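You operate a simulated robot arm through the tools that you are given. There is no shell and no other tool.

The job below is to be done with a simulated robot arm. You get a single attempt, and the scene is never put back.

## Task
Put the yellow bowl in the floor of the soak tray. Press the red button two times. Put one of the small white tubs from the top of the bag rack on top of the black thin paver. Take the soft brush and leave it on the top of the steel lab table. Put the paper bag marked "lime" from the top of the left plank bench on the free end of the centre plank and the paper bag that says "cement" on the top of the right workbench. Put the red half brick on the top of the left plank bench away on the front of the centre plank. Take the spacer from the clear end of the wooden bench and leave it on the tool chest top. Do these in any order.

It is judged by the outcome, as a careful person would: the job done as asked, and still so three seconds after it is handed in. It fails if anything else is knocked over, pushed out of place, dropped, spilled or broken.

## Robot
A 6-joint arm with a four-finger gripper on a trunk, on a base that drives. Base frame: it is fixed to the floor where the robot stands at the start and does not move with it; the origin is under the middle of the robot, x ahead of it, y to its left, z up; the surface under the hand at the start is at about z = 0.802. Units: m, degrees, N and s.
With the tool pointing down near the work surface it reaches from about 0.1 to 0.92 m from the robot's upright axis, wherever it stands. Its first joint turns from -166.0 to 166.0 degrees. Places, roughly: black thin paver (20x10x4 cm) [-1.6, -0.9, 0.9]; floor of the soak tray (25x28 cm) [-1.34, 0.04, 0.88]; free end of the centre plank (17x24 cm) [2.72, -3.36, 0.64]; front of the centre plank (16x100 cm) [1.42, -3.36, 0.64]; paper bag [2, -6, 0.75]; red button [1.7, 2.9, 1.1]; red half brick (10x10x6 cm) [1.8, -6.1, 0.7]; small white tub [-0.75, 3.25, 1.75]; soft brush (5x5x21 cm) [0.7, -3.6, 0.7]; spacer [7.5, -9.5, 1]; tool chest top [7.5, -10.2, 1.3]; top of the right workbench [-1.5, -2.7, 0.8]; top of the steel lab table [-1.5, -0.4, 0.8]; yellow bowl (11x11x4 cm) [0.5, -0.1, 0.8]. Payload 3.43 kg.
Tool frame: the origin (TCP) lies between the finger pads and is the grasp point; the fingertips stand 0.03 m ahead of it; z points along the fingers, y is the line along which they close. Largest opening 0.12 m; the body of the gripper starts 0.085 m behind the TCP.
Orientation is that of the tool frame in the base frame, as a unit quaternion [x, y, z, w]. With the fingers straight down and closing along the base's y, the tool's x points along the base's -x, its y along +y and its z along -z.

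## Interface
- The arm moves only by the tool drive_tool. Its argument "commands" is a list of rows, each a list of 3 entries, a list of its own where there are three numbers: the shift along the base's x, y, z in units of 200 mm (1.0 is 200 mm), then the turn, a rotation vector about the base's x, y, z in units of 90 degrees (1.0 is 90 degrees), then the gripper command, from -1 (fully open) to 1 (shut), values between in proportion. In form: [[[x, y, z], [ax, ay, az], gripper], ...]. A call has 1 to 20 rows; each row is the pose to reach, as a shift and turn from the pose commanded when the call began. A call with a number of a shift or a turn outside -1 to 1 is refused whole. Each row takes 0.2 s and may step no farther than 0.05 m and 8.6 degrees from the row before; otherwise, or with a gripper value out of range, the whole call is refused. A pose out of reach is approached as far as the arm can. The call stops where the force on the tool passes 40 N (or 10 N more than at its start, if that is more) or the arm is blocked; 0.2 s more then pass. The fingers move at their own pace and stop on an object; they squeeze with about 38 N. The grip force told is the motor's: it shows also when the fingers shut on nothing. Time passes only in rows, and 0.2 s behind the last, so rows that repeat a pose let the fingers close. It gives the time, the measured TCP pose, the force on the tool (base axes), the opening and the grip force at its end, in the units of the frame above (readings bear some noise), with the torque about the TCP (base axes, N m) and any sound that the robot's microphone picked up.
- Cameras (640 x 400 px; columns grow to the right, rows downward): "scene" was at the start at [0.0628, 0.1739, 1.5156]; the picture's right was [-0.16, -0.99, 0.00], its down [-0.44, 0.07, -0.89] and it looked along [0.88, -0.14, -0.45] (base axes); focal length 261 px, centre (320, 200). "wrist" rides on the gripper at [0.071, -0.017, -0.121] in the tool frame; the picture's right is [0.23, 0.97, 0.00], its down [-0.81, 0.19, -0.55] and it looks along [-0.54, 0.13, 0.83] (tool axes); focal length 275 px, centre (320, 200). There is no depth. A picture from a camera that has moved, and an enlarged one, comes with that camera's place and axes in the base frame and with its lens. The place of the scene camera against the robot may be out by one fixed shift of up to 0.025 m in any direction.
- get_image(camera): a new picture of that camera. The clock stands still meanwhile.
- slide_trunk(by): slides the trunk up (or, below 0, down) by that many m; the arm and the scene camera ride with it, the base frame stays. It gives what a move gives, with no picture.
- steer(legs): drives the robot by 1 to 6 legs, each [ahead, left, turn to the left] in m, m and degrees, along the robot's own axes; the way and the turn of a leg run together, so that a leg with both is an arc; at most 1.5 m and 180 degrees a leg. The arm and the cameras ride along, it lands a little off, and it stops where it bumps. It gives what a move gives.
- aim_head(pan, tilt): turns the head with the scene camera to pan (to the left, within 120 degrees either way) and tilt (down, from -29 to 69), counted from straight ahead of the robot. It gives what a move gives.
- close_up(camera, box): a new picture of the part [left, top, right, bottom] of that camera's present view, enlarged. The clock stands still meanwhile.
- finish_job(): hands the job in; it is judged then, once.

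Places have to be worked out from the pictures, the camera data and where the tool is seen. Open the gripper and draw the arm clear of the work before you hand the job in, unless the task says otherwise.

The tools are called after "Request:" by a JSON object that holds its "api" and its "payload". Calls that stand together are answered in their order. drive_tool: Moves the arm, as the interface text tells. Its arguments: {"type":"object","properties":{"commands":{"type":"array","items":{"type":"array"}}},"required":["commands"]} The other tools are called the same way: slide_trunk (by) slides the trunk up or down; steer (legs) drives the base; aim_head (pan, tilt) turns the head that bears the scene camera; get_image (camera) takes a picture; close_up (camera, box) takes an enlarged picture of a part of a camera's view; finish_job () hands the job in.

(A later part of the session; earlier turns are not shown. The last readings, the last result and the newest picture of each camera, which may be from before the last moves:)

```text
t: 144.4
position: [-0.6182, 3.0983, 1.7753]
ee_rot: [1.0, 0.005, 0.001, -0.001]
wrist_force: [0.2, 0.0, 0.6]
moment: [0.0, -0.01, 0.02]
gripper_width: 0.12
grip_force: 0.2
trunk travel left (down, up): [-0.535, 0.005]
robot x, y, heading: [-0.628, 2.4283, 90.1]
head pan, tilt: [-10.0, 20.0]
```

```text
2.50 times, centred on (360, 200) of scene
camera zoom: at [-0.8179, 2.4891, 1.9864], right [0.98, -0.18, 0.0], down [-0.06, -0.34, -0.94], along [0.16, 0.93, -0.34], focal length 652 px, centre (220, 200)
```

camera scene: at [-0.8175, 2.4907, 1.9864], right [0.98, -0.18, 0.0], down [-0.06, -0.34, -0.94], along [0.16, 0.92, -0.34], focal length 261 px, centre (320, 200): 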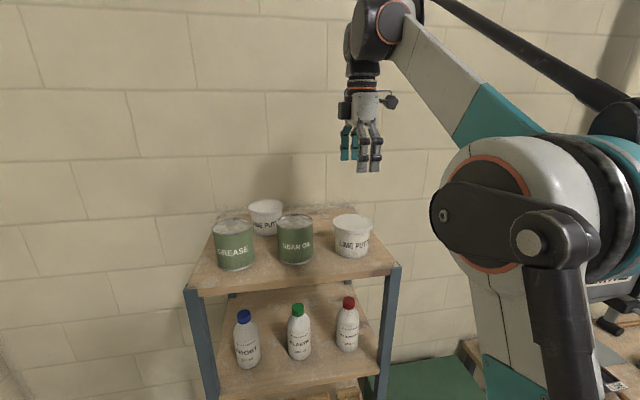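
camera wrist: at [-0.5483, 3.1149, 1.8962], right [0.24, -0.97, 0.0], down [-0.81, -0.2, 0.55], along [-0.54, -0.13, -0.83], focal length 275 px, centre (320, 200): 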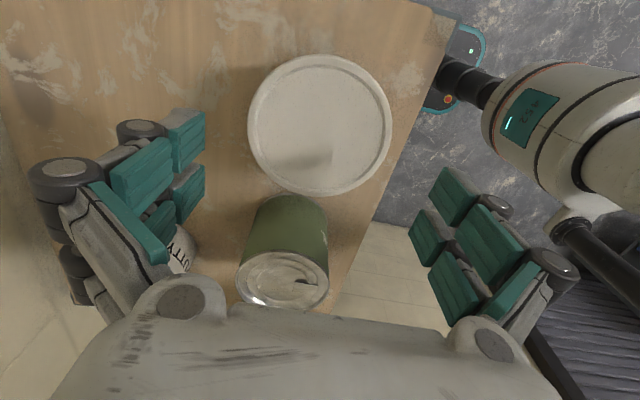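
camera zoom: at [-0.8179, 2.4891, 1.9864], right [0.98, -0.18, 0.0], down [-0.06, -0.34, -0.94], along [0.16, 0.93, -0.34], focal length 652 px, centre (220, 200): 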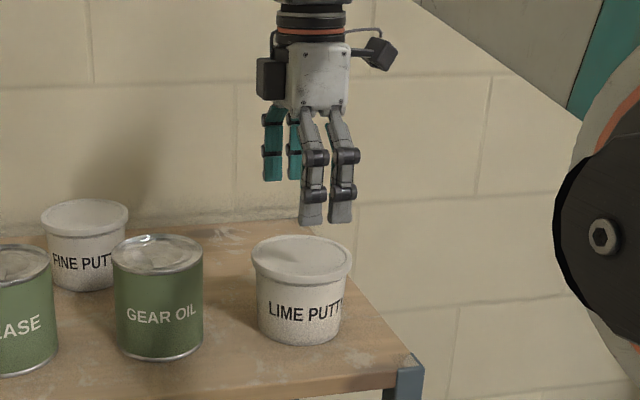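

Lid is centred in the finger column (319.5) at z ≈ 1.70, about 0.103 wide. I descend with 5 mm x-trim to TCP 1.68, then close.

Request:
{"api": "drive_tool", "payload": {"commands": [[[0.02, 0.005, -0.1], [0, 0, 0], -1], [[0.02, 0.005, -0.2], [0, 0, 0], -1], [[0.02, 0.005, -0.3], [0, 0, 0], -1], [[0.02, 0.005, -0.38], [0, 0, 0], -1], [[0.02, 0.005, -0.46], [0, 0, 0], -1], [[0.02, 0.005, -0.46], [0, 0, 0], -1]]}}

Request:
{"api": "get_image", "payload": {"camera": "wrist"}}

Request:
{"api": "close_up", "payload": {"camera": "scene", "box": [300, 120, 420, 280]}}

```text
t: 145.8
position: [-0.6143, 3.0988, 1.6825]
ee_rot: [1.0, 0.006, 0.001, -0.001]
wrist_force: [0.3, -0.1, -0.4]
moment: [0.01, 0.01, 0.01]
gripper_width: 0.1199
grip_force: 0.1
trunk travel left (down, up): [-0.535, 0.005]
robot x, y, heading: [-0.6265, 2.4282, 90.0]
head pan, tilt: [-10.0, 20.0]
```

```text
taken
camera wrist: at [-0.5434, 3.1169, 1.8044], right [0.24, -0.97, 0.0], down [-0.81, -0.2, 0.55], along [-0.54, -0.13, -0.83], focal length 275 px, centre (320, 200)
```

wrist: 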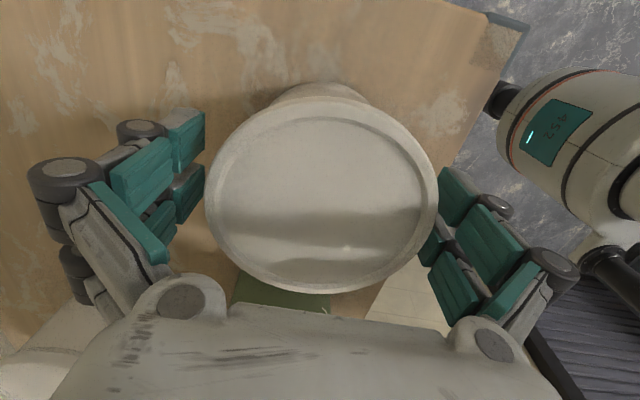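

```text
2.50 times, centred on (360, 200) of scene
camera zoom: at [-0.8179, 2.4889, 1.9864], right [0.98, -0.18, 0.0], down [-0.06, -0.34, -0.94], along [0.16, 0.93, -0.34], focal length 652 px, centre (220, 200)
```

zoom: 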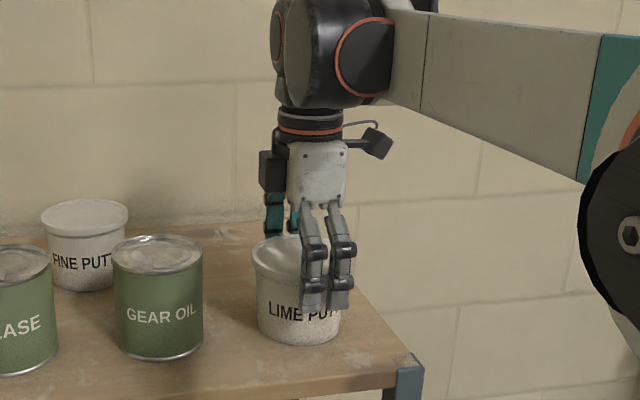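

The fingers straddle the tub properly. Close and lift a little.

Request:
{"api": "drive_tool", "payload": {"commands": [[[0, 0, 0], [0, 0, 0], 0], [[0, 0, 0], [0, 0, 0], 1], [[0, 0, 0], [0, 0, 0], 1], [[0, 0, 0], [0, 0, 0], 1], [[0, 0, 0.05], [0, 0, 0], 1], [[0, 0, 0.15], [0, 0, 0], 1], [[0, 0, 0.15], [0, 0, 0], 1]]}}

Request:
{"api": "close_up", "payload": {"camera": "scene", "box": [300, 120, 420, 280]}}

```text
t: 147.4
position: [-0.6142, 3.1005, 1.7131]
ee_rot: [1.0, 0.005, 0.002, 0.0]
wrist_force: [0.0, 0.5, -8.0]
moment: [-0.03, -0.01, 0.01]
gripper_width: 0.1035
grip_force: 38.1
trunk travel left (down, up): [-0.535, 0.005]
robot x, y, heading: [-0.6255, 2.4312, 90.0]
head pan, tilt: [-10.0, 20.0]
```

```text
2.50 times, centred on (360, 200) of scene
camera zoom: at [-0.8178, 2.4905, 1.9863], right [0.98, -0.18, 0.0], down [-0.06, -0.34, -0.94], along [0.16, 0.92, -0.34], focal length 652 px, centre (220, 200)
```

zoom: 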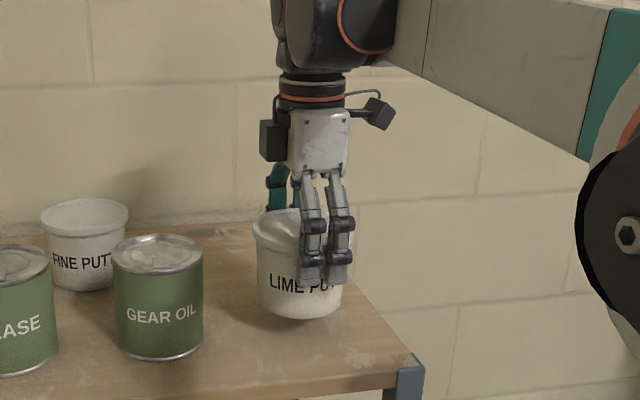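

The tub is up (≈0.8 kg, grip 38 N). I raise it well clear, back away from the rack, and lower the trunk.

Request:
{"api": "drive_tool", "payload": {"commands": [[[0, 0, 0.15], [0, 0, 0], 1], [[0, 0, 0.3], [0, 0, 0], 1], [[0, 0, 0.45], [0, 0, 0], 1], [[0, 0, 0.6], [0, 0, 0], 1], [[0, 0, 0.6], [0, 0, 0], 1]]}}

Request:
{"api": "steer", "payload": {"legs": [[-0.9, 0, 0]]}}

Request:
{"api": "slide_trunk", "payload": {"by": -0.4}}

Request:
{"api": "steer", "payload": {"legs": [[0, -0.4, 0], [0, 0, 90], [0, 1.15, 0], [0, 1.15, 0]]}}

Request:
{"api": "aim_head", "payload": {"pan": 5, "tilt": 30}}

Request:
{"api": "get_image", "payload": {"camera": "scene"}}

```text
t: 148.6
position: [-0.6143, 3.1005, 1.8341]
ee_rot: [1.0, 0.005, 0.002, 0.0]
wrist_force: [-0.7, 0.8, -6.6]
moment: [0.0, -0.02, -0.04]
gripper_width: 0.1035
grip_force: 38.0
trunk travel left (down, up): [-0.535, 0.005]
robot x, y, heading: [-0.6263, 2.4264, 90.0]
head pan, tilt: [-10.0, 20.0]
```

```text
t: 153.4
position: [-0.6173, 2.1949, 1.8345]
ee_rot: [1.0, 0.011, 0.001, 0.0]
wrist_force: [0.1, -0.4, -7.0]
moment: [0.03, -0.06, -0.01]
gripper_width: 0.1033
grip_force: 38.3
trunk travel left (down, up): [-0.535, 0.005]
robot x, y, heading: [-0.6245, 1.5249, 90.3]
head pan, tilt: [-10.0, 20.0]
```

```text
t: 157.2
position: [-0.6179, 2.196, 1.4329]
ee_rot: [1.0, 0.011, 0.001, -0.001]
wrist_force: [0.2, -0.3, -6.8]
moment: [0.01, -0.05, -0.02]
gripper_width: 0.1032
grip_force: 38.2
trunk travel left (down, up): [-0.135, 0.405]
robot x, y, heading: [-0.6215, 1.5223, 90.4]
head pan, tilt: [-10.0, 20.0]
```

```text
t: 174.4
position: [-0.8733, -0.7398, 1.433]
ee_rot: [0.704, 0.71, 0.0, -0.001]
wrist_force: [0.3, -0.6, -7.0]
moment: [0.03, -0.01, -0.02]
gripper_width: 0.1035
grip_force: 38.0
trunk travel left (down, up): [-0.135, 0.405]
robot x, y, heading: [-0.2034, -0.7554, 179.8]
head pan, tilt: [-10.0, 20.0]
```

```text
t: 175.2
position: [-0.874, -0.7409, 1.4333]
ee_rot: [0.704, 0.71, 0.0, -0.002]
wrist_force: [-0.4, 0.4, -6.3]
moment: [-0.02, -0.02, -0.01]
gripper_width: 0.1033
grip_force: 38.1
trunk travel left (down, up): [-0.135, 0.405]
robot x, y, heading: [-0.202, -0.7535, 179.9]
head pan, tilt: [5.0, 30.0]
```

```text
taken
camera scene: at [-0.2828, -0.9735, 1.5704], right [-0.08, 1.0, 0.0], down [0.5, 0.04, -0.87], along [-0.86, -0.07, -0.5], focal length 261 px, centre (320, 200)
```

scene: 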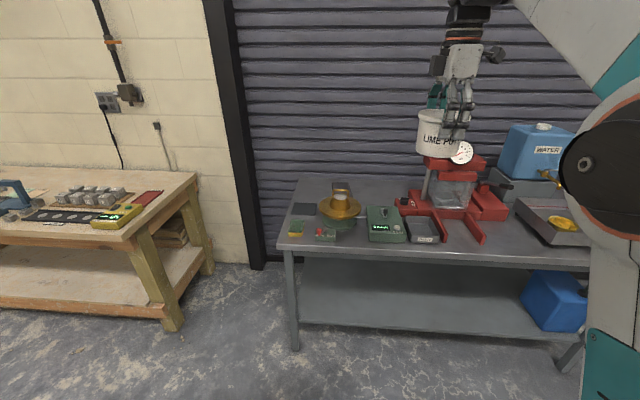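

Request:
{"api": "close_up", "payload": {"camera": "scene", "box": [270, 160, 430, 260]}}

```text
4.00 times, centred on (350, 210) of scene
camera zoom: at [-0.2828, -0.9735, 1.5704], right [-0.08, 1.0, 0.0], down [0.5, 0.04, -0.87], along [-0.86, -0.07, -0.5], focal length 1043 px, centre (200, 160)
```

zoom: 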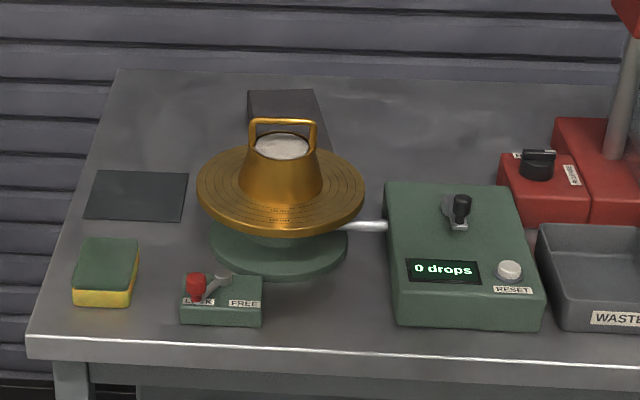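

The black paver is the dark slab behind the brass flow table, centred at about [-1.55, -0.925], long side along x; the flat sheet on the left is not it. I turn the hand back to close along y, strafe into line and drive 0.5 m nearer with the tub held high.

Request:
{"api": "drive_tool", "payload": {"commands": [[[0, 0, 0], [0, 0, -0.083], 1], [[0, 0, 0], [0, 0, -0.167], 1], [[0, 0, 0], [0, 0, -0.25], 1], [[0, 0, 0], [0, 0, -0.333], 1], [[0, 0, 0], [0, 0, -0.417], 1], [[0, 0, 0], [0, 0, -0.5], 1], [[0, 0, 0], [0, 0, -0.583], 1], [[0, 0, 0], [0, 0, -0.667], 1], [[0, 0, 0], [0, 0, -0.75], 1], [[0, 0, 0], [0, 0, -0.833], 1], [[0, 0, 0], [0, 0, -0.917], 1], [[0, 0, 0], [0, 0, -1], 1], [[0, 0, 0], [0, 0, -1], 1]]}}

Request:
{"api": "steer", "payload": {"legs": [[0, 0.19, 0], [0.5, 0, 0]]}}

Request:
{"api": "aim_head", "payload": {"pan": -5, "tilt": 35}}

Request:
{"api": "get_image", "payload": {"camera": "scene"}}

Request:
{"api": "get_image", "payload": {"camera": "wrist"}}

```text
t: 178.0
position: [-0.874, -0.7406, 1.4329]
ee_rot: [1.0, 0.002, 0.002, -0.001]
wrist_force: [-0.4, -0.5, -7.4]
moment: [0.0, -0.02, 0.01]
gripper_width: 0.1034
grip_force: 38.1
trunk travel left (down, up): [-0.135, 0.405]
robot x, y, heading: [-0.205, -0.7552, 179.6]
head pan, tilt: [5.0, 30.0]
```

```text
t: 182.1
position: [-1.3812, -0.9337, 1.4332]
ee_rot: [1.0, 0.006, 0.001, -0.001]
wrist_force: [-0.5, 0.4, -6.7]
moment: [0.01, -0.02, 0.01]
gripper_width: 0.1033
grip_force: 38.4
trunk travel left (down, up): [-0.135, 0.405]
robot x, y, heading: [-0.7097, -0.947, 180.0]
head pan, tilt: [5.0, 30.0]
```

```text
t: 182.8
position: [-1.3795, -0.934, 1.433]
ee_rot: [1.0, 0.006, 0.001, -0.001]
wrist_force: [0.0, 0.4, -7.6]
moment: [0.0, -0.02, 0.02]
gripper_width: 0.103
grip_force: 38.4
trunk travel left (down, up): [-0.135, 0.405]
robot x, y, heading: [-0.7047, -0.945, 179.9]
head pan, tilt: [-5.0, 35.0]
```

```text
taken
camera scene: at [-0.7845, -1.1502, 1.5625], right [0.09, 1.0, 0.0], down [0.57, -0.05, -0.82], along [-0.82, 0.07, -0.57], focal length 261 px, centre (320, 200)
```

scene: 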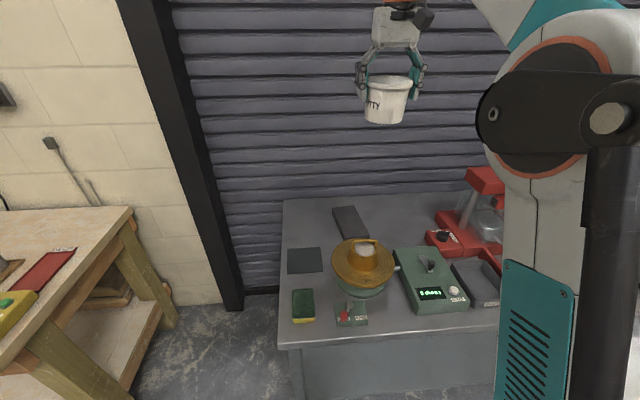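

```text
taken
camera wrist: at [-1.309, -0.9166, 1.5546], right [0.24, -0.97, 0.0], down [-0.81, -0.2, 0.55], along [-0.54, -0.13, -0.83], focal length 275 px, centre (320, 200)
```

wrist: 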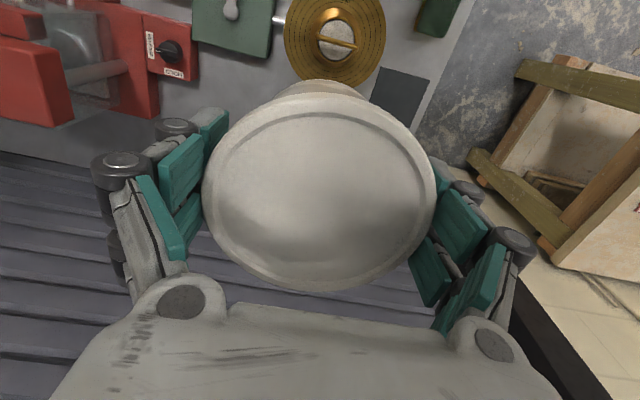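

I zoom on the paver to fix its corners.

Request:
{"api": "close_up", "payload": {"camera": "scene", "box": [300, 190, 400, 260]}}

```text
5.71 times, centred on (350, 225) of scene
camera zoom: at [-0.7845, -1.1502, 1.5625], right [0.09, 1.0, 0.0], down [0.57, -0.05, -0.82], along [-0.82, 0.07, -0.57], focal length 1490 px, centre (149, 57)
```

zoom: 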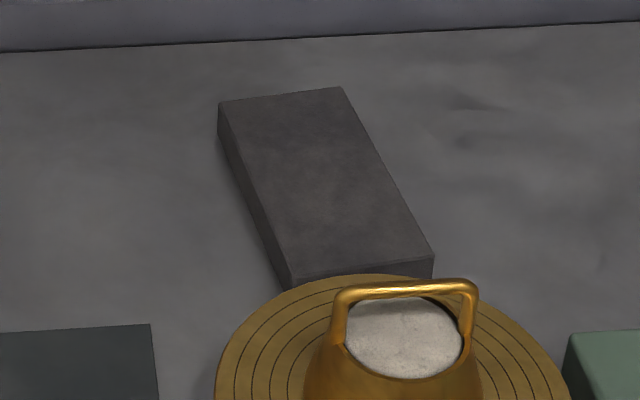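

Request:
{"api": "close_up", "payload": {"camera": "scene", "box": [340, 50, 440, 130]}}

```text
5.00 times, centred on (390, 90) of scene
camera zoom: at [-0.7845, -1.1502, 1.5625], right [0.09, 1.0, 0.0], down [0.57, -0.05, -0.82], along [-0.82, 0.07, -0.57], focal length 1304 px, centre (-30, 750)
```

zoom: 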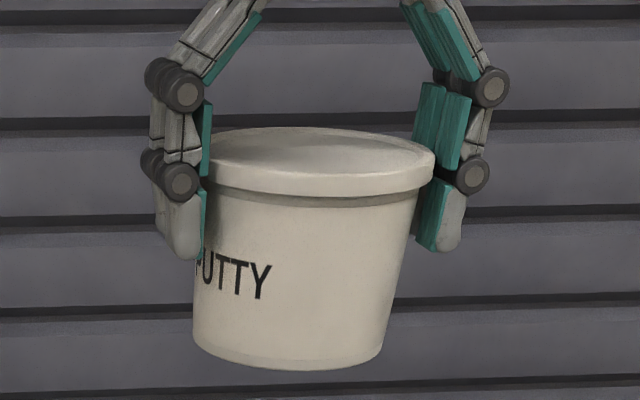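

Comparing the tub's seen and known place, the head camera reads 12 mm off in y; corrected, the paver's centre is about [-1.585, -0.947], yaw ~7°. I move 5 cm closer, carry the tub over it and lower to 1.06.

Request:
{"api": "steer", "payload": {"legs": [[0.05, 0, 0]]}}

Request:
{"api": "drive_tool", "payload": {"commands": [[[-0.2, -0.02, 0], [0, 0, 0], 1], [[-0.4, -0.04, 0], [0, 0, 0], 1], [[-0.6, -0.06, 0], [0, 0, 0], 1], [[-0.78, -0.06, 0], [0, 0, 0], 1], [[-0.78, -0.06, -0.2], [0, 0, 0], 1], [[-0.78, -0.06, -0.4], [0, 0, 0], 1], [[-0.78, -0.06, -0.6], [0, 0, 0], 1], [[-0.78, -0.06, -0.8], [0, 0, 0], 1], [[-0.78, -0.06, -1.0], [0, 0, 0], 1], [[-0.78, -0.06, -1.0], [0, 0, 0], 1]]}}

Request:
{"api": "get_image", "payload": {"camera": "scene"}}

Request:
{"api": "get_image", "payload": {"camera": "wrist"}}

```text
t: 183.7
position: [-1.4295, -0.9351, 1.4328]
ee_rot: [1.0, 0.006, 0.001, -0.001]
wrist_force: [-1.1, -0.2, -7.3]
moment: [0.0, -0.08, -0.01]
gripper_width: 0.1034
grip_force: 38.1
trunk travel left (down, up): [-0.135, 0.405]
robot x, y, heading: [-0.7559, -0.944, 180.1]
head pan, tilt: [-5.0, 35.0]
```

```text
t: 185.9
position: [-1.5853, -0.9479, 1.2329]
ee_rot: [1.0, 0.006, 0.001, -0.001]
wrist_force: [-0.7, -0.1, -7.4]
moment: [-0.02, -0.04, -0.02]
gripper_width: 0.1031
grip_force: 38.4
out of reach, approached as far as the arm can: row 2, 3, 4, 5, 6, 7
trunk travel left (down, up): [-0.135, 0.405]
robot x, y, heading: [-0.7571, -0.9452, 179.8]
head pan, tilt: [-5.0, 35.0]
```

```text
taken
camera scene: at [-0.8341, -1.1502, 1.5626], right [0.09, 1.0, 0.0], down [0.57, -0.05, -0.82], along [-0.82, 0.07, -0.57], focal length 261 px, centre (320, 200)
```

scene: 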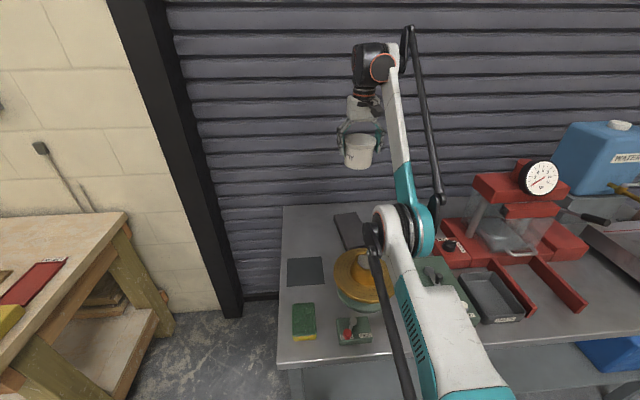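

```text
taken
camera wrist: at [-1.5145, -0.9296, 1.3547], right [0.24, -0.97, 0.0], down [-0.81, -0.2, 0.55], along [-0.53, -0.13, -0.83], focal length 275 px, centre (320, 200)
```

wrist: 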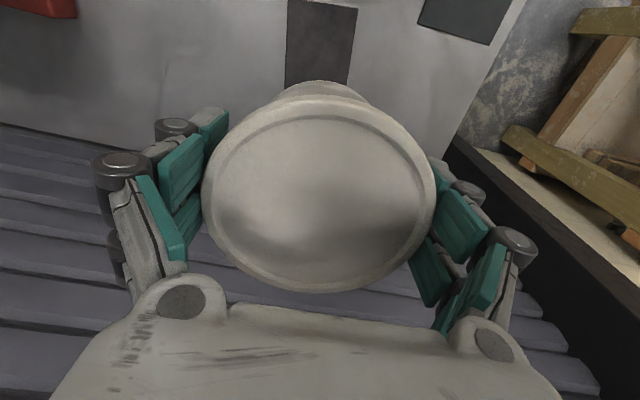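

The arm passed through full stretch and its elbow now looks different. Before going on I look at where the elbow is relative to the things on the table.

Request:
{"api": "close_up", "payload": {"camera": "scene", "box": [280, 20, 520, 400]}}

Request:
{"api": "aim_head", "payload": {"pan": -30, "tilt": 35}}

Request:
{"api": "get_image", "payload": {"camera": "scene"}}

```text
1.05 times, centred on (400, 210) of scene (not enlarged: the box is as wide or as high as the picture)
camera zoom: at [-0.8341, -1.1502, 1.5626], right [0.09, 1.0, 0.0], down [0.57, -0.05, -0.82], along [-0.82, 0.07, -0.57], focal length 275 px, centre (236, 190)
```

zoom: 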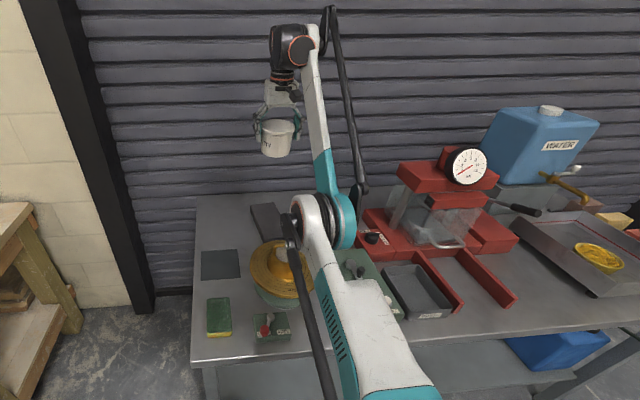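

```text
t: 186.8
position: [-1.585, -0.9474, 1.2329]
ee_rot: [1.0, 0.006, 0.001, -0.001]
wrist_force: [0.7, -0.5, -6.7]
moment: [0.01, 0.01, 0.0]
gripper_width: 0.1035
grip_force: 38.2
trunk travel left (down, up): [-0.135, 0.405]
robot x, y, heading: [-0.7554, -0.9478, 180.2]
head pan, tilt: [-30.0, 35.0]
```

```text
taken
camera scene: at [-0.8226, -1.1139, 1.5625], right [0.5, 0.87, 0.0], down [0.5, -0.29, -0.82], along [-0.71, 0.41, -0.57], focal length 261 px, centre (320, 200)
```

scene: 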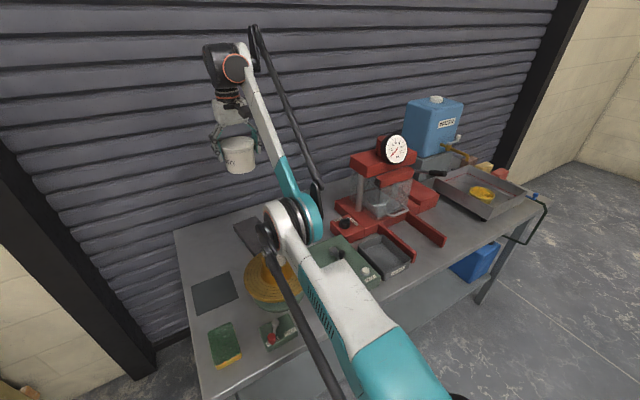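

The elbow has flipped low, over the flow table, so lowering now would be risky. I lift the trunk 0.2 m, back away into free floor with the tub, and restore the elbow there.

Request:
{"api": "slide_trunk", "payload": {"by": 0.2}}

Request:
{"api": "steer", "payload": {"legs": [[-0.55, 0, 0]]}}

Request:
{"api": "get_image", "payload": {"camera": "scene"}}

```text
t: 189.0
position: [-1.5851, -0.9485, 1.4324]
ee_rot: [1.0, 0.006, 0.001, 0.0]
wrist_force: [0.2, -0.5, -7.1]
moment: [0.01, -0.02, -0.01]
gripper_width: 0.1032
grip_force: 38.2
trunk travel left (down, up): [-0.335, 0.205]
robot x, y, heading: [-0.7567, -0.9416, 180.2]
head pan, tilt: [-30.0, 35.0]
```

```text
t: 192.1
position: [-1.0394, -0.946, 1.4332]
ee_rot: [1.0, 0.005, 0.001, -0.001]
wrist_force: [0.6, -0.3, -6.7]
moment: [0.01, -0.02, 0.0]
gripper_width: 0.1035
grip_force: 37.6
trunk travel left (down, up): [-0.335, 0.205]
robot x, y, heading: [-0.2104, -0.9465, 179.8]
head pan, tilt: [-30.0, 35.0]
```

```text
taken
camera scene: at [-0.2768, -1.1143, 1.7626], right [0.5, 0.87, 0.0], down [0.5, -0.29, -0.82], along [-0.71, 0.41, -0.57], focal length 261 px, centre (320, 200)
```

scene: 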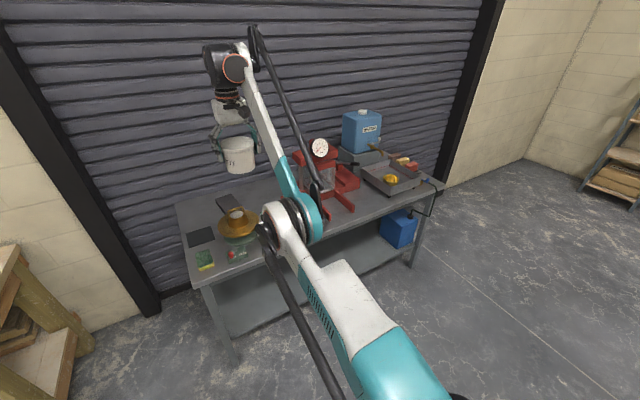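

Everything on the table is untouched. In free space now, I raise the hand to full stretch and draw it back in, to see whether the elbow comes up.

Request:
{"api": "drive_tool", "payload": {"commands": [[[0, 0, 0.2], [0, 0, 0], 1], [[0, 0, 0.4], [0, 0, 0], 1], [[0, 0, 0.6], [0, 0, 0], 1], [[0, 0, 0.8], [0, 0, 0], 1], [[0, 0, 1.0], [0, 0, 0], 1], [[0.2, 0, 1.0], [0, 0, 0], 1], [[0.4, 0, 1.0], [0, 0, 0], 1], [[0.6, 0, 1.0], [0, 0, 0], 1], [[0.8, 0, 1.0], [0, 0, 0], 1], [[1.0, 0, 1.0], [0, 0, 0], 1], [[1.0, 0, 1.0], [0, 0, 0], 1]]}}

Request:
{"api": "get_image", "payload": {"camera": "scene"}}

```text
t: 194.5
position: [-0.8821, -0.9465, 1.6556]
ee_rot: [1.0, 0.005, 0.002, -0.001]
wrist_force: [-1.5, -0.4, -7.6]
moment: [-0.04, -0.07, -0.02]
gripper_width: 0.1035
grip_force: 38.3
out of reach, approached as far as the arm can: row 2, 3, 4, 5, 6, 7, 9, 10, 11
trunk travel left (down, up): [-0.335, 0.205]
robot x, y, heading: [-0.2094, -0.9519, 180.0]
head pan, tilt: [-30.0, 35.0]
```

```text
taken
camera scene: at [-0.2785, -1.114, 1.7625], right [0.5, 0.87, 0.0], down [0.5, -0.29, -0.82], along [-0.71, 0.41, -0.57], focal length 261 px, centre (320, 200)
```

scene: 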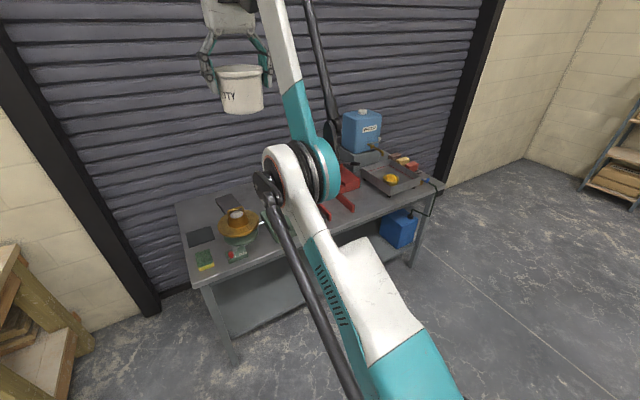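

The elbow stays low in this branch and will not fold further in. I back up another 0.25 m for room and try other in/out paths, watching the elbow.

Request:
{"api": "steer", "payload": {"legs": [[-0.25, 0, 0]]}}

Request:
{"api": "drive_tool", "payload": {"commands": [[[-0.2, 0, -0.2], [0, 0, 0], 1], [[-0.4, 0, -0.4], [0, 0, 0], 1], [[-0.6, 0, -0.6], [0, 0, 0], 1], [[-0.75, 0, -0.8], [0, 0, 0], 1], [[-0.9, 0, -1.0], [0, 0, 0], 1], [[-0.9, 0, -1.0], [0, 0, 0], 1]]}}

Request:
{"api": "drive_tool", "payload": {"commands": [[[0, 0, -0.2], [0, 0, 0], 1], [[0, 0, -0.4], [0, 0, 0], 1], [[0, 0, -0.6], [0, 0, 0], 1], [[0, 0, -0.8], [0, 0, 0], 1], [[0, 0, -1.0], [0, 0, 0], 1], [[0, 0, -1.0], [0, 0, 0], 1]]}}

Request:
{"api": "get_image", "payload": {"camera": "scene"}}

```text
t: 196.4
position: [-0.6286, -0.9468, 1.6574]
ee_rot: [1.0, 0.005, 0.0, -0.001]
wrist_force: [0.9, -0.2, -6.4]
moment: [-0.02, 0.06, -0.01]
gripper_width: 0.1035
grip_force: 38.3
trunk travel left (down, up): [-0.335, 0.205]
robot x, y, heading: [0.042, -0.9463, 179.9]
head pan, tilt: [-30.0, 35.0]
```

```text
refused: row 1 steps farther than a row can; nothing moved
```

```text
t: 197.8
position: [-0.6872, -0.9501, 1.4887]
ee_rot: [1.0, 0.006, 0.002, -0.001]
wrist_force: [-1.0, 0.3, -7.2]
moment: [-0.01, -0.05, 0.03]
gripper_width: 0.1034
grip_force: 37.7
out of reach, approached as far as the arm can: row 1, 2, 3, 4, 5, 6
trunk travel left (down, up): [-0.335, 0.205]
robot x, y, heading: [0.0394, -0.9498, 179.8]
head pan, tilt: [-30.0, 35.0]
```

```text
taken
camera scene: at [-0.0288, -1.1147, 1.7625], right [0.5, 0.87, 0.0], down [0.5, -0.29, -0.82], along [-0.71, 0.41, -0.57], focal length 261 px, centre (320, 200)
```

scene: 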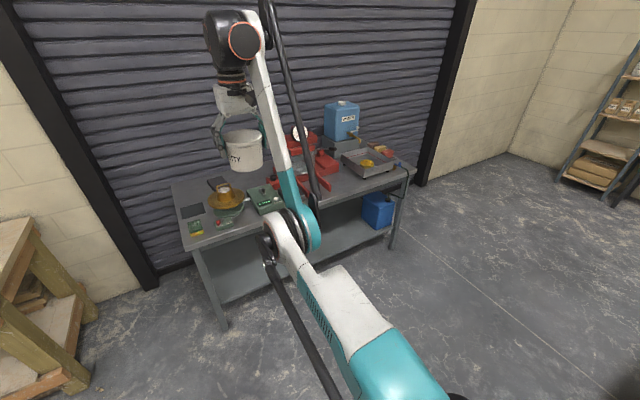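

I take the hand lower and farther out in the open space, so as to re-enter from below.

Request:
{"api": "drive_tool", "payload": {"commands": [[[-0.2, 0, 0], [0, 0, 0], 1], [[-0.4, 0, 0], [0, 0, 0], 1], [[-0.6, 0, -0.1], [0, 0, 0], 1], [[-0.65, 0, -0.3], [0, 0, 0], 1], [[-0.7, 0, -0.5], [0, 0, 0], 1], [[-0.7, 0, -0.7], [0, 0, 0], 1], [[-0.7, 0, -0.9], [0, 0, 0], 1], [[-0.7, 0, -1.0], [0, 0, 0], 1]]}}

Request:
{"api": "drive_tool", "payload": {"commands": [[[0, 0, -0.2], [0, 0, 0], 1], [[0, 0, -0.4], [0, 0, 0], 1], [[0, 0, -0.6], [0, 0, 0], 1], [[0, 0, -0.8], [0, 0, 0], 1], [[0, 0, -1.0], [0, 0, 0], 1], [[0, 0, -1.0], [0, 0, 0], 1]]}}

Request:
{"api": "get_image", "payload": {"camera": "scene"}}

```text
t: 199.6
position: [-0.8558, -0.9483, 1.3064]
ee_rot: [1.0, 0.005, 0.003, -0.001]
wrist_force: [0.1, -0.1, -6.7]
moment: [0.02, -0.05, 0.02]
gripper_width: 0.1039
grip_force: 37.6
out of reach, approached as far as the arm can: row 3, 6, 7, 8
trunk travel left (down, up): [-0.335, 0.205]
robot x, y, heading: [0.0378, -0.9439, 179.9]
head pan, tilt: [-30.0, 35.0]
```

```text
t: 201.0
position: [-0.8572, -0.9476, 1.1058]
ee_rot: [1.0, 0.005, 0.002, -0.001]
wrist_force: [-0.1, 0.0, -7.0]
moment: [0.0, -0.04, 0.06]
gripper_width: 0.1035
grip_force: 37.1
out of reach, approached as far as the arm can: row 1, 2
trunk travel left (down, up): [-0.335, 0.205]
robot x, y, heading: [0.0375, -0.9432, 180.0]
head pan, tilt: [-30.0, 35.0]
```

```text
taken
camera scene: at [-0.0287, -1.1147, 1.7625], right [0.5, 0.87, 0.0], down [0.5, -0.29, -0.82], along [-0.71, 0.41, -0.57], focal length 261 px, centre (320, 200)
```

scene: 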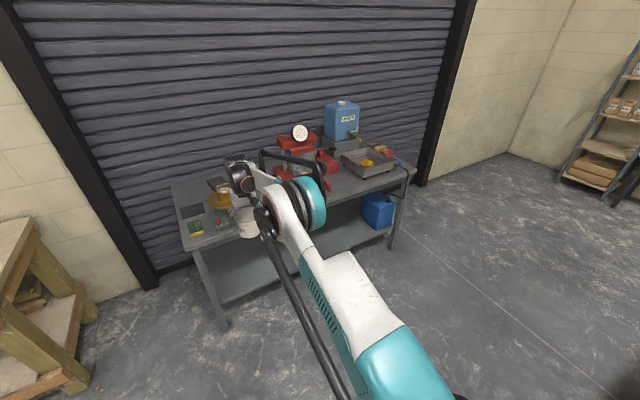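

Now the forearm lies level. I draw the hand in at this height and check the elbow.

Request:
{"api": "drive_tool", "payload": {"commands": [[[0.15, 0, 0], [0, 0, 0], 1], [[0.3, 0, 0], [0, 0, 0], 1], [[0.45, 0, 0], [0, 0, 0], 1], [[0.6, 0, 0], [0, 0, 0], 1], [[0.8, 0, 0], [0, 0, 0], 1], [[1.0, 0, 0], [0, 0, 0], 1], [[1.0, 0, 0], [0, 0, 0], 1]]}}

Request:
{"api": "get_image", "payload": {"camera": "scene"}}

```text
t: 202.6
position: [-0.6562, -0.9506, 1.1076]
ee_rot: [1.0, 0.005, 0.001, -0.001]
wrist_force: [-1.3, -0.2, -6.5]
moment: [0.05, -0.02, -0.01]
gripper_width: 0.104
grip_force: 38.2
trunk travel left (down, up): [-0.335, 0.205]
robot x, y, heading: [0.0371, -0.9468, 179.7]
head pan, tilt: [-30.0, 35.0]
```

```text
taken
camera scene: at [-0.0281, -1.1147, 1.7624], right [0.5, 0.87, 0.0], down [0.5, -0.29, -0.82], along [-0.71, 0.41, -0.57], focal length 261 px, centre (320, 200)
```

scene: 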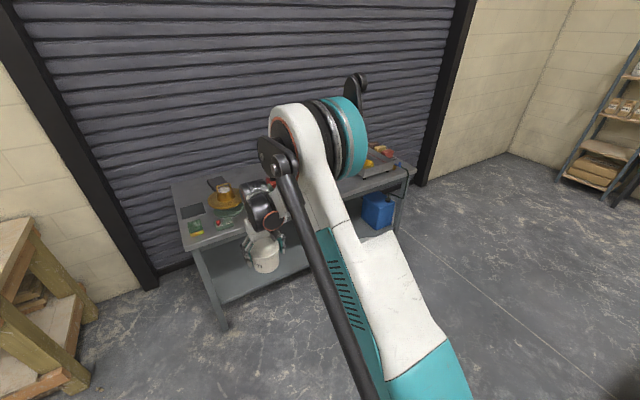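

The elbow is up again. I raise the hand to 1.28, drive back to the table, and will keep the path well inside the reach.

Request:
{"api": "drive_tool", "payload": {"commands": [[[0, 0, 0.2], [0, 0, 0], 1], [[0, 0, 0.4], [0, 0, 0], 1], [[0, 0, 0.6], [0, 0, 0], 1], [[0, 0, 0.8], [0, 0, 0], 1], [[0, 0, 0.88], [0, 0, 0], 1], [[0, 0, 0.88], [0, 0, 0], 1]]}}

Request:
{"api": "steer", "payload": {"legs": [[0.795, 0, 0]]}}

Request:
{"api": "aim_head", "payload": {"pan": -5, "tilt": 45}}

Request:
{"api": "get_image", "payload": {"camera": "scene"}}

```text
t: 204.0
position: [-0.6569, -0.9493, 1.2832]
ee_rot: [1.0, 0.004, 0.002, -0.001]
wrist_force: [-0.1, -0.6, -7.4]
moment: [-0.01, 0.01, 0.0]
gripper_width: 0.1036
grip_force: 38.0
trunk travel left (down, up): [-0.335, 0.205]
robot x, y, heading: [0.0431, -0.9488, 179.8]
head pan, tilt: [-30.0, 35.0]
```

```text
t: 208.2
position: [-1.4388, -0.948, 1.2829]
ee_rot: [1.0, 0.006, 0.002, -0.001]
wrist_force: [-1.8, -0.4, -7.8]
moment: [0.02, -0.06, -0.04]
gripper_width: 0.1036
grip_force: 38.1
trunk travel left (down, up): [-0.335, 0.205]
robot x, y, heading: [-0.7449, -0.9448, 179.8]
head pan, tilt: [-30.0, 35.0]
```

```text
t: 209.1
position: [-1.4375, -0.9474, 1.2828]
ee_rot: [1.0, 0.006, 0.002, -0.001]
wrist_force: [0.3, -0.6, -7.6]
moment: [-0.04, -0.01, -0.01]
gripper_width: 0.104
grip_force: 38.2
trunk travel left (down, up): [-0.335, 0.205]
robot x, y, heading: [-0.7437, -0.9475, 179.8]
head pan, tilt: [-5.0, 45.0]
```

```text
taken
camera scene: at [-0.8136, -1.1506, 1.7477], right [0.09, 1.0, 0.0], down [0.7, -0.06, -0.71], along [-0.7, 0.06, -0.71], focal length 261 px, centre (320, 200)
```

scene: 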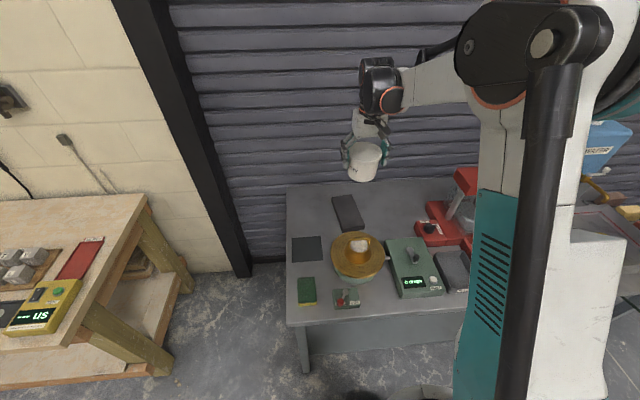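

Request:
{"api": "close_up", "payload": {"camera": "scene", "box": [310, 130, 410, 260]}}

```text
3.08 times, centred on (360, 195) of scene
camera zoom: at [-0.8136, -1.1506, 1.7477], right [0.09, 1.0, 0.0], down [0.7, -0.06, -0.71], along [-0.7, 0.06, -0.71], focal length 803 px, centre (197, 215)
```

zoom: 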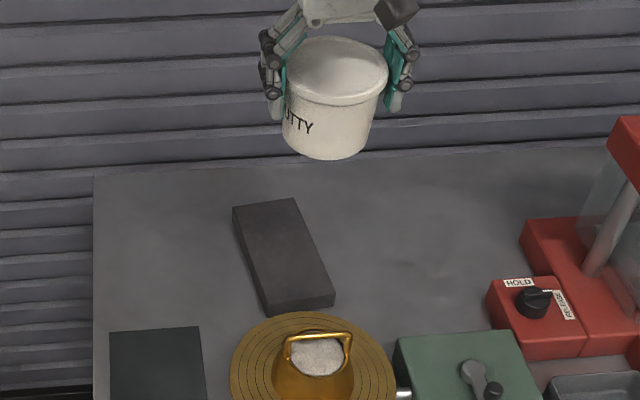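

Paver centre again about [-1.587, -0.944]. I reach out to it at this height and lower to 1.05.

Request:
{"api": "drive_tool", "payload": {"commands": [[[-0.2, 0, 0], [0, 0, 0], 1], [[-0.4, 0.005, 0], [0, 0, 0], 1], [[-0.6, 0.01, -0.05], [0, 0, 0], 1], [[-0.735, 0.015, -0.15], [0, 0, 0], 1], [[-0.735, 0.015, -0.35], [0, 0, 0], 1], [[-0.735, 0.015, -0.55], [0, 0, 0], 1], [[-0.735, 0.015, -0.75], [0, 0, 0], 1], [[-0.735, 0.015, -0.9], [0, 0, 0], 1], [[-0.735, 0.015, -1.0], [0, 0, 0], 1], [[-0.735, 0.015, -1.0], [0, 0, 0], 1]]}}

Request:
{"api": "get_image", "payload": {"camera": "scene"}}

Request:
{"api": "close_up", "payload": {"camera": "scene", "box": [310, 130, 410, 260]}}

```text
t: 211.3
position: [-1.5864, -0.9468, 1.0824]
ee_rot: [1.0, 0.006, 0.001, -0.001]
wrist_force: [-0.4, 0.5, -7.1]
moment: [0.01, -0.01, 0.0]
gripper_width: 0.1037
grip_force: 38.3
trunk travel left (down, up): [-0.335, 0.205]
robot x, y, heading: [-0.7411, -0.9479, 179.6]
head pan, tilt: [-5.0, 45.0]
```

```text
taken
camera scene: at [-0.8137, -1.1507, 1.7477], right [0.09, 1.0, 0.0], down [0.7, -0.06, -0.71], along [-0.7, 0.06, -0.71], focal length 261 px, centre (320, 200)
```

scene: 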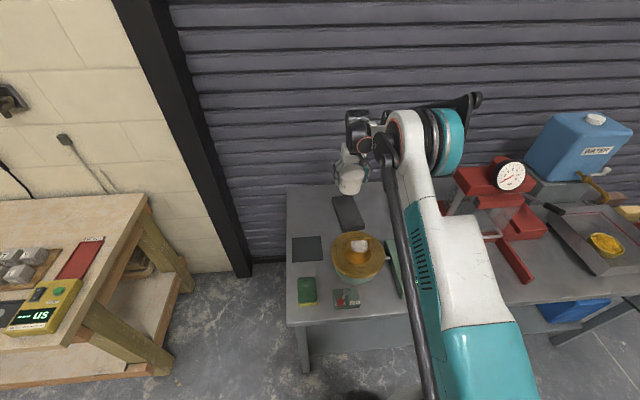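

```text
3.08 times, centred on (360, 195) of scene
camera zoom: at [-0.8137, -1.1507, 1.7477], right [0.09, 1.0, 0.0], down [0.7, -0.06, -0.71], along [-0.7, 0.06, -0.71], focal length 803 px, centre (197, 215)
```

zoom: 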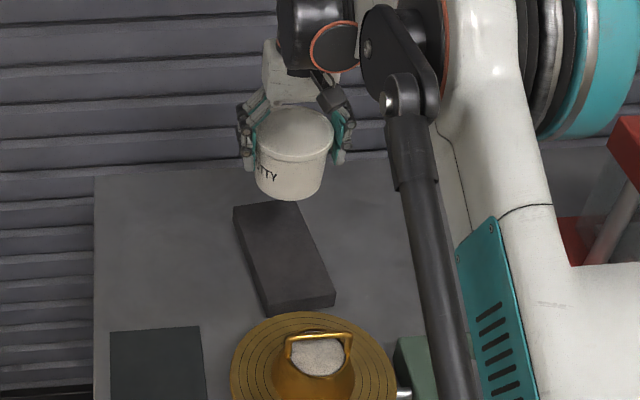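

The elbow stays up and the tub will come down on the paver's middle. I lower to 1.00, then gently in small steps.

Request:
{"api": "drive_tool", "payload": {"commands": [[[0, 0, -0.15], [0, 0, 0], 1], [[0, 0, -0.3], [0, 0, 0], 1], [[0, 0, -0.4], [0, 0, 0], 1], [[0, 0, -0.4], [0, 0, 0], 1]]}}

Request:
{"api": "close_up", "payload": {"camera": "scene", "box": [310, 130, 410, 260]}}

```text
t: 212.3
position: [-1.5857, -0.9455, 1.0021]
ee_rot: [1.0, 0.006, 0.001, -0.001]
wrist_force: [0.5, -0.2, -8.3]
moment: [0.04, 0.0, -0.03]
gripper_width: 0.1038
grip_force: 38.1
trunk travel left (down, up): [-0.335, 0.205]
robot x, y, heading: [-0.7437, -0.947, 179.7]
head pan, tilt: [-5.0, 45.0]
```

```text
3.08 times, centred on (360, 195) of scene
camera zoom: at [-0.8138, -1.1506, 1.7477], right [0.09, 1.0, 0.0], down [0.7, -0.06, -0.71], along [-0.7, 0.06, -0.71], focal length 803 px, centre (197, 215)
```

zoom: 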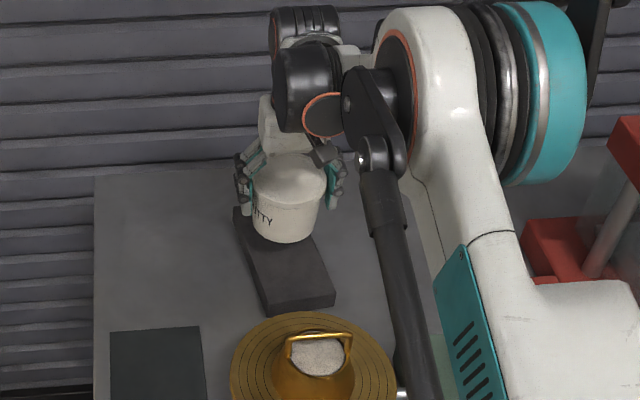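

The tub looks ~7 mm right of the paver's axis, so I shift it by that and lower in 4 mm steps.

Request:
{"api": "drive_tool", "payload": {"commands": [[[0, -0.035, 0], [0, 0, 0], 1], [[0, -0.035, -0.02], [0, 0, 0], 1], [[0, -0.035, -0.04], [0, 0, 0], 1], [[0, -0.035, -0.06], [0, 0, 0], 1], [[0, -0.035, -0.06], [0, 0, 0], 1]]}}

Request:
{"api": "drive_tool", "payload": {"commands": [[[0, 0, -0.02], [0, 0, 0], 1], [[0, 0, -0.02], [0, 0, 0], 1]]}}

Request:
{"api": "close_up", "payload": {"camera": "scene", "box": [320, 160, 390, 240]}}

```text
t: 213.5
position: [-1.5844, -0.9525, 0.9905]
ee_rot: [1.0, 0.006, 0.001, -0.001]
wrist_force: [0.0, 0.8, -7.8]
moment: [-0.02, -0.05, -0.05]
gripper_width: 0.1036
grip_force: 38.0
trunk travel left (down, up): [-0.335, 0.205]
robot x, y, heading: [-0.7444, -0.946, 180.0]
head pan, tilt: [-5.0, 45.0]
```

```text
t: 214.1
position: [-1.5854, -0.9524, 0.9851]
ee_rot: [1.0, 0.006, 0.002, -0.002]
wrist_force: [0.0, -0.2, -6.6]
moment: [-0.01, -0.03, 0.01]
gripper_width: 0.1035
grip_force: 37.8
trunk travel left (down, up): [-0.335, 0.205]
robot x, y, heading: [-0.7437, -0.9463, 179.8]
head pan, tilt: [-5.0, 45.0]
```

```text
5.00 times, centred on (355, 200) of scene
camera zoom: at [-0.8138, -1.1507, 1.7477], right [0.09, 1.0, 0.0], down [0.7, -0.06, -0.71], along [-0.7, 0.06, -0.71], focal length 1304 px, centre (145, 200)
```

zoom: 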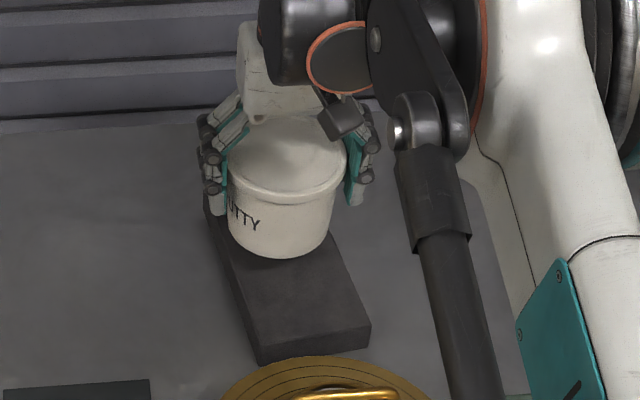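

Well centred across the paver. Continue lowering by 4 mm until contact.

Request:
{"api": "drive_tool", "payload": {"commands": [[[0.02, 0, -0.02], [0, 0, 0], 1], [[0.02, 0, -0.02], [0, 0, 0], 1]]}}

Request:
{"api": "drive_tool", "payload": {"commands": [[[0, 0, -0.02], [0, 0, 0], 1], [[0, 0, -0.02], [0, 0, 0], 1]]}}

Request:
{"api": "drive_tool", "payload": {"commands": [[[0, 0, -0.02], [0, 0, 0], 1], [[0, 0, -0.02], [0, 0, 0], 1]]}}

```text
t: 214.7
position: [-1.5809, -0.9524, 0.9821]
ee_rot: [1.0, 0.006, 0.002, -0.001]
wrist_force: [0.5, 0.3, -7.7]
moment: [-0.03, -0.04, 0.02]
gripper_width: 0.1037
grip_force: 37.3
trunk travel left (down, up): [-0.335, 0.205]
robot x, y, heading: [-0.7417, -0.9472, 179.8]
head pan, tilt: [-5.0, 45.0]
```

```text
t: 215.3
position: [-1.5805, -0.9527, 0.9788]
ee_rot: [1.0, 0.006, 0.002, 0.0]
wrist_force: [-0.3, 0.0, -6.8]
moment: [0.01, -0.07, 0.0]
gripper_width: 0.1038
grip_force: 37.7
trunk travel left (down, up): [-0.335, 0.205]
robot x, y, heading: [-0.7427, -0.9439, 179.8]
head pan, tilt: [-5.0, 45.0]
```

```text
t: 215.9
position: [-1.5816, -0.9512, 0.9743]
ee_rot: [1.0, 0.006, 0.002, -0.001]
wrist_force: [0.6, -0.1, -7.0]
moment: [-0.01, -0.05, 0.0]
gripper_width: 0.1038
grip_force: 38.0
trunk travel left (down, up): [-0.335, 0.205]
robot x, y, heading: [-0.7413, -0.945, 179.8]
head pan, tilt: [-5.0, 45.0]
```

Request:
{"api": "drive_tool", "payload": {"commands": [[[0, 0, -0.02], [0, 0, 0], 1], [[0, 0, -0.02], [0, 0, 0], 1]]}}

Request:
{"api": "drive_tool", "payload": {"commands": [[[0, 0, -0.02], [0, 0, 0], 1], [[0, 0, -0.02], [0, 0, 0], 1]]}}

Request:
{"api": "close_up", "payload": {"camera": "scene", "box": [320, 160, 390, 240]}}

```text
t: 216.5
position: [-1.5811, -0.9512, 0.9701]
ee_rot: [1.0, 0.006, 0.002, -0.001]
wrist_force: [-0.4, 0.0, -6.8]
moment: [0.0, -0.06, 0.01]
gripper_width: 0.1037
grip_force: 38.1
trunk travel left (down, up): [-0.335, 0.205]
robot x, y, heading: [-0.7465, -0.9451, 180.0]
head pan, tilt: [-5.0, 45.0]
```

```text
t: 217.1
position: [-1.5811, -0.9503, 0.9674]
ee_rot: [1.0, 0.007, 0.002, -0.001]
wrist_force: [0.3, -0.4, -6.7]
moment: [0.0, -0.03, 0.01]
gripper_width: 0.1038
grip_force: 37.4
trunk travel left (down, up): [-0.335, 0.205]
robot x, y, heading: [-0.7438, -0.9498, 179.7]
head pan, tilt: [-5.0, 45.0]
```

```text
5.00 times, centred on (355, 200) of scene
camera zoom: at [-0.8138, -1.1507, 1.7477], right [0.09, 1.0, 0.0], down [0.7, -0.06, -0.71], along [-0.7, 0.06, -0.71], focal length 1304 px, centre (145, 200)
```

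zoom: 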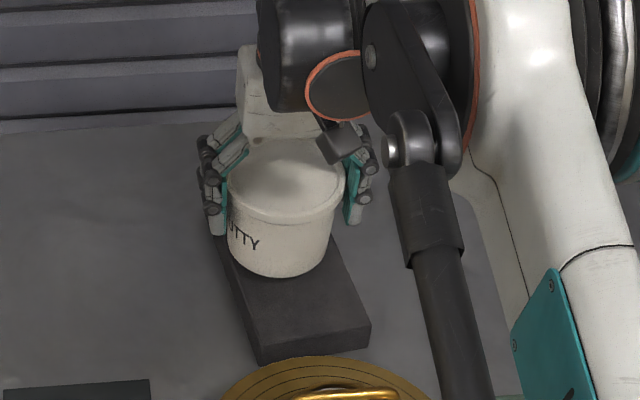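

Still hanging (-6.7 N) at 0.967, alignment good. Continue down in 4 mm steps.

Request:
{"api": "drive_tool", "payload": {"commands": [[[0, 0, -0.02], [0, 0, 0], 1], [[0, 0, -0.02], [0, 0, 0], 1]]}}

Request:
{"api": "drive_tool", "payload": {"commands": [[[0, 0, -0.02], [0, 0, 0], 1], [[0, 0, -0.02], [0, 0, 0], 1]]}}

Request:
{"api": "drive_tool", "payload": {"commands": [[[0, 0, -0.015], [0, 0, 0], 1], [[0, 0, -0.015], [0, 0, 0], 1]]}}

```text
t: 217.7
position: [-1.5815, -0.9528, 0.9626]
ee_rot: [1.0, 0.006, 0.002, -0.001]
wrist_force: [0.4, 0.1, -7.3]
moment: [-0.02, -0.06, -0.02]
gripper_width: 0.1038
grip_force: 38.1
trunk travel left (down, up): [-0.335, 0.205]
robot x, y, heading: [-0.7458, -0.9481, 180.1]
head pan, tilt: [-5.0, 45.0]
```

```text
t: 218.3
position: [-1.5817, -0.953, 0.9592]
ee_rot: [1.0, 0.007, 0.002, -0.001]
wrist_force: [0.3, 0.0, -6.8]
moment: [-0.01, -0.03, 0.01]
gripper_width: 0.1038
grip_force: 38.1
trunk travel left (down, up): [-0.335, 0.205]
robot x, y, heading: [-0.7486, -0.9457, 179.7]
head pan, tilt: [-5.0, 45.0]
```

```text
t: 218.9
position: [-1.5806, -0.9516, 0.955]
ee_rot: [1.0, 0.006, 0.002, -0.001]
wrist_force: [-0.6, -0.3, -7.8]
moment: [-0.03, -0.06, -0.01]
gripper_width: 0.1035
grip_force: 37.8
trunk travel left (down, up): [-0.335, 0.205]
robot x, y, heading: [-0.7447, -0.9421, 179.8]
head pan, tilt: [-5.0, 45.0]
```

Request:
{"api": "drive_tool", "payload": {"commands": [[[0, 0, -0.015], [0, 0, 0], 1], [[0, 0, -0.015], [0, 0, 0], 1]]}}

Request:
{"api": "drive_tool", "payload": {"commands": [[[0, 0, -0.015], [0, 0, 0], 1], [[0, 0, -0.015], [0, 0, 0], 1]]}}

Request:
{"api": "close_up", "payload": {"camera": "scene", "box": [320, 160, 390, 240]}}

```text
t: 219.5
position: [-1.5811, -0.9525, 0.9512]
ee_rot: [1.0, 0.005, 0.002, -0.001]
wrist_force: [0.2, 0.9, -7.4]
moment: [0.01, -0.05, -0.06]
gripper_width: 0.1036
grip_force: 38.5
trunk travel left (down, up): [-0.335, 0.205]
robot x, y, heading: [-0.7418, -0.9493, 180.1]
head pan, tilt: [-5.0, 45.0]
```

```text
t: 220.1
position: [-1.582, -0.9519, 0.9493]
ee_rot: [1.0, 0.006, 0.002, -0.001]
wrist_force: [0.7, 0.4, -7.4]
moment: [-0.04, -0.04, -0.02]
gripper_width: 0.1035
grip_force: 38.5
trunk travel left (down, up): [-0.335, 0.205]
robot x, y, heading: [-0.7436, -0.9493, 179.8]
head pan, tilt: [-5.0, 45.0]
```

```text
5.00 times, centred on (355, 200) of scene
camera zoom: at [-0.8138, -1.1507, 1.7477], right [0.09, 1.0, 0.0], down [0.7, -0.06, -0.71], along [-0.7, 0.06, -0.71], focal length 1304 px, centre (145, 200)
```

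zoom: 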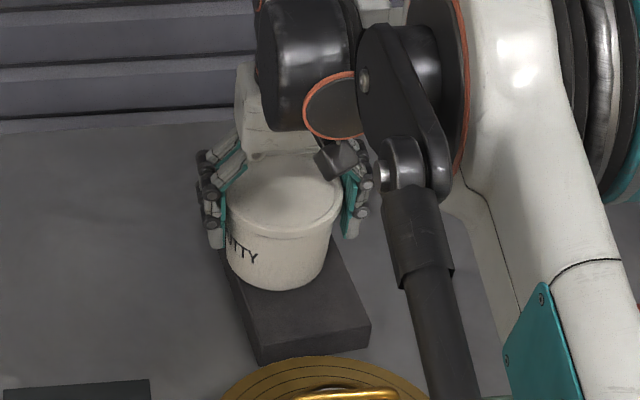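

Seen now at lower height it lies ~7 mm left of the axis, so I move it 6 mm back and continue down.

Request:
{"api": "drive_tool", "payload": {"commands": [[[0, 0.03, 0], [0, 0, 0], 1], [[0, 0.03, -0.015], [0, 0, 0], 1], [[0, 0.03, -0.015], [0, 0, 0], 1]]}}

Request:
{"api": "drive_tool", "payload": {"commands": [[[0, 0, -0.015], [0, 0, 0], 1], [[0, 0, -0.015], [0, 0, 0], 1]]}}

Request:
{"api": "drive_tool", "payload": {"commands": [[[0, 0, -0.015], [0, 0, 0], 1], [[0, 0, -0.015], [0, 0, 0], 1]]}}

```text
t: 220.9
position: [-1.5804, -0.9458, 0.9459]
ee_rot: [1.0, 0.006, 0.002, 0.0]
wrist_force: [0.1, -0.2, -6.4]
moment: [0.03, -0.08, -0.04]
gripper_width: 0.1039
grip_force: 38.1
trunk travel left (down, up): [-0.335, 0.205]
robot x, y, heading: [-0.7429, -0.9442, 179.9]
head pan, tilt: [-5.0, 45.0]
```

```text
t: 221.5
position: [-1.5815, -0.9468, 0.9442]
ee_rot: [1.0, 0.006, 0.002, -0.001]
wrist_force: [-0.1, 0.6, -6.3]
moment: [0.01, -0.05, 0.0]
gripper_width: 0.1038
grip_force: 37.7
trunk travel left (down, up): [-0.335, 0.205]
robot x, y, heading: [-0.7441, -0.946, 179.8]
head pan, tilt: [-5.0, 45.0]
```

```text
t: 222.1
position: [-1.5811, -0.9467, 0.9434]
ee_rot: [1.0, 0.006, 0.001, 0.0]
wrist_force: [-11.4, -0.2, 20.3]
moment: [0.2, -0.06, 0.15]
gripper_width: 0.1041
grip_force: 37.7
trunk travel left (down, up): [-0.335, 0.205]
robot x, y, heading: [-0.7471, -0.951, 179.7]
head pan, tilt: [-5.0, 45.0]
```

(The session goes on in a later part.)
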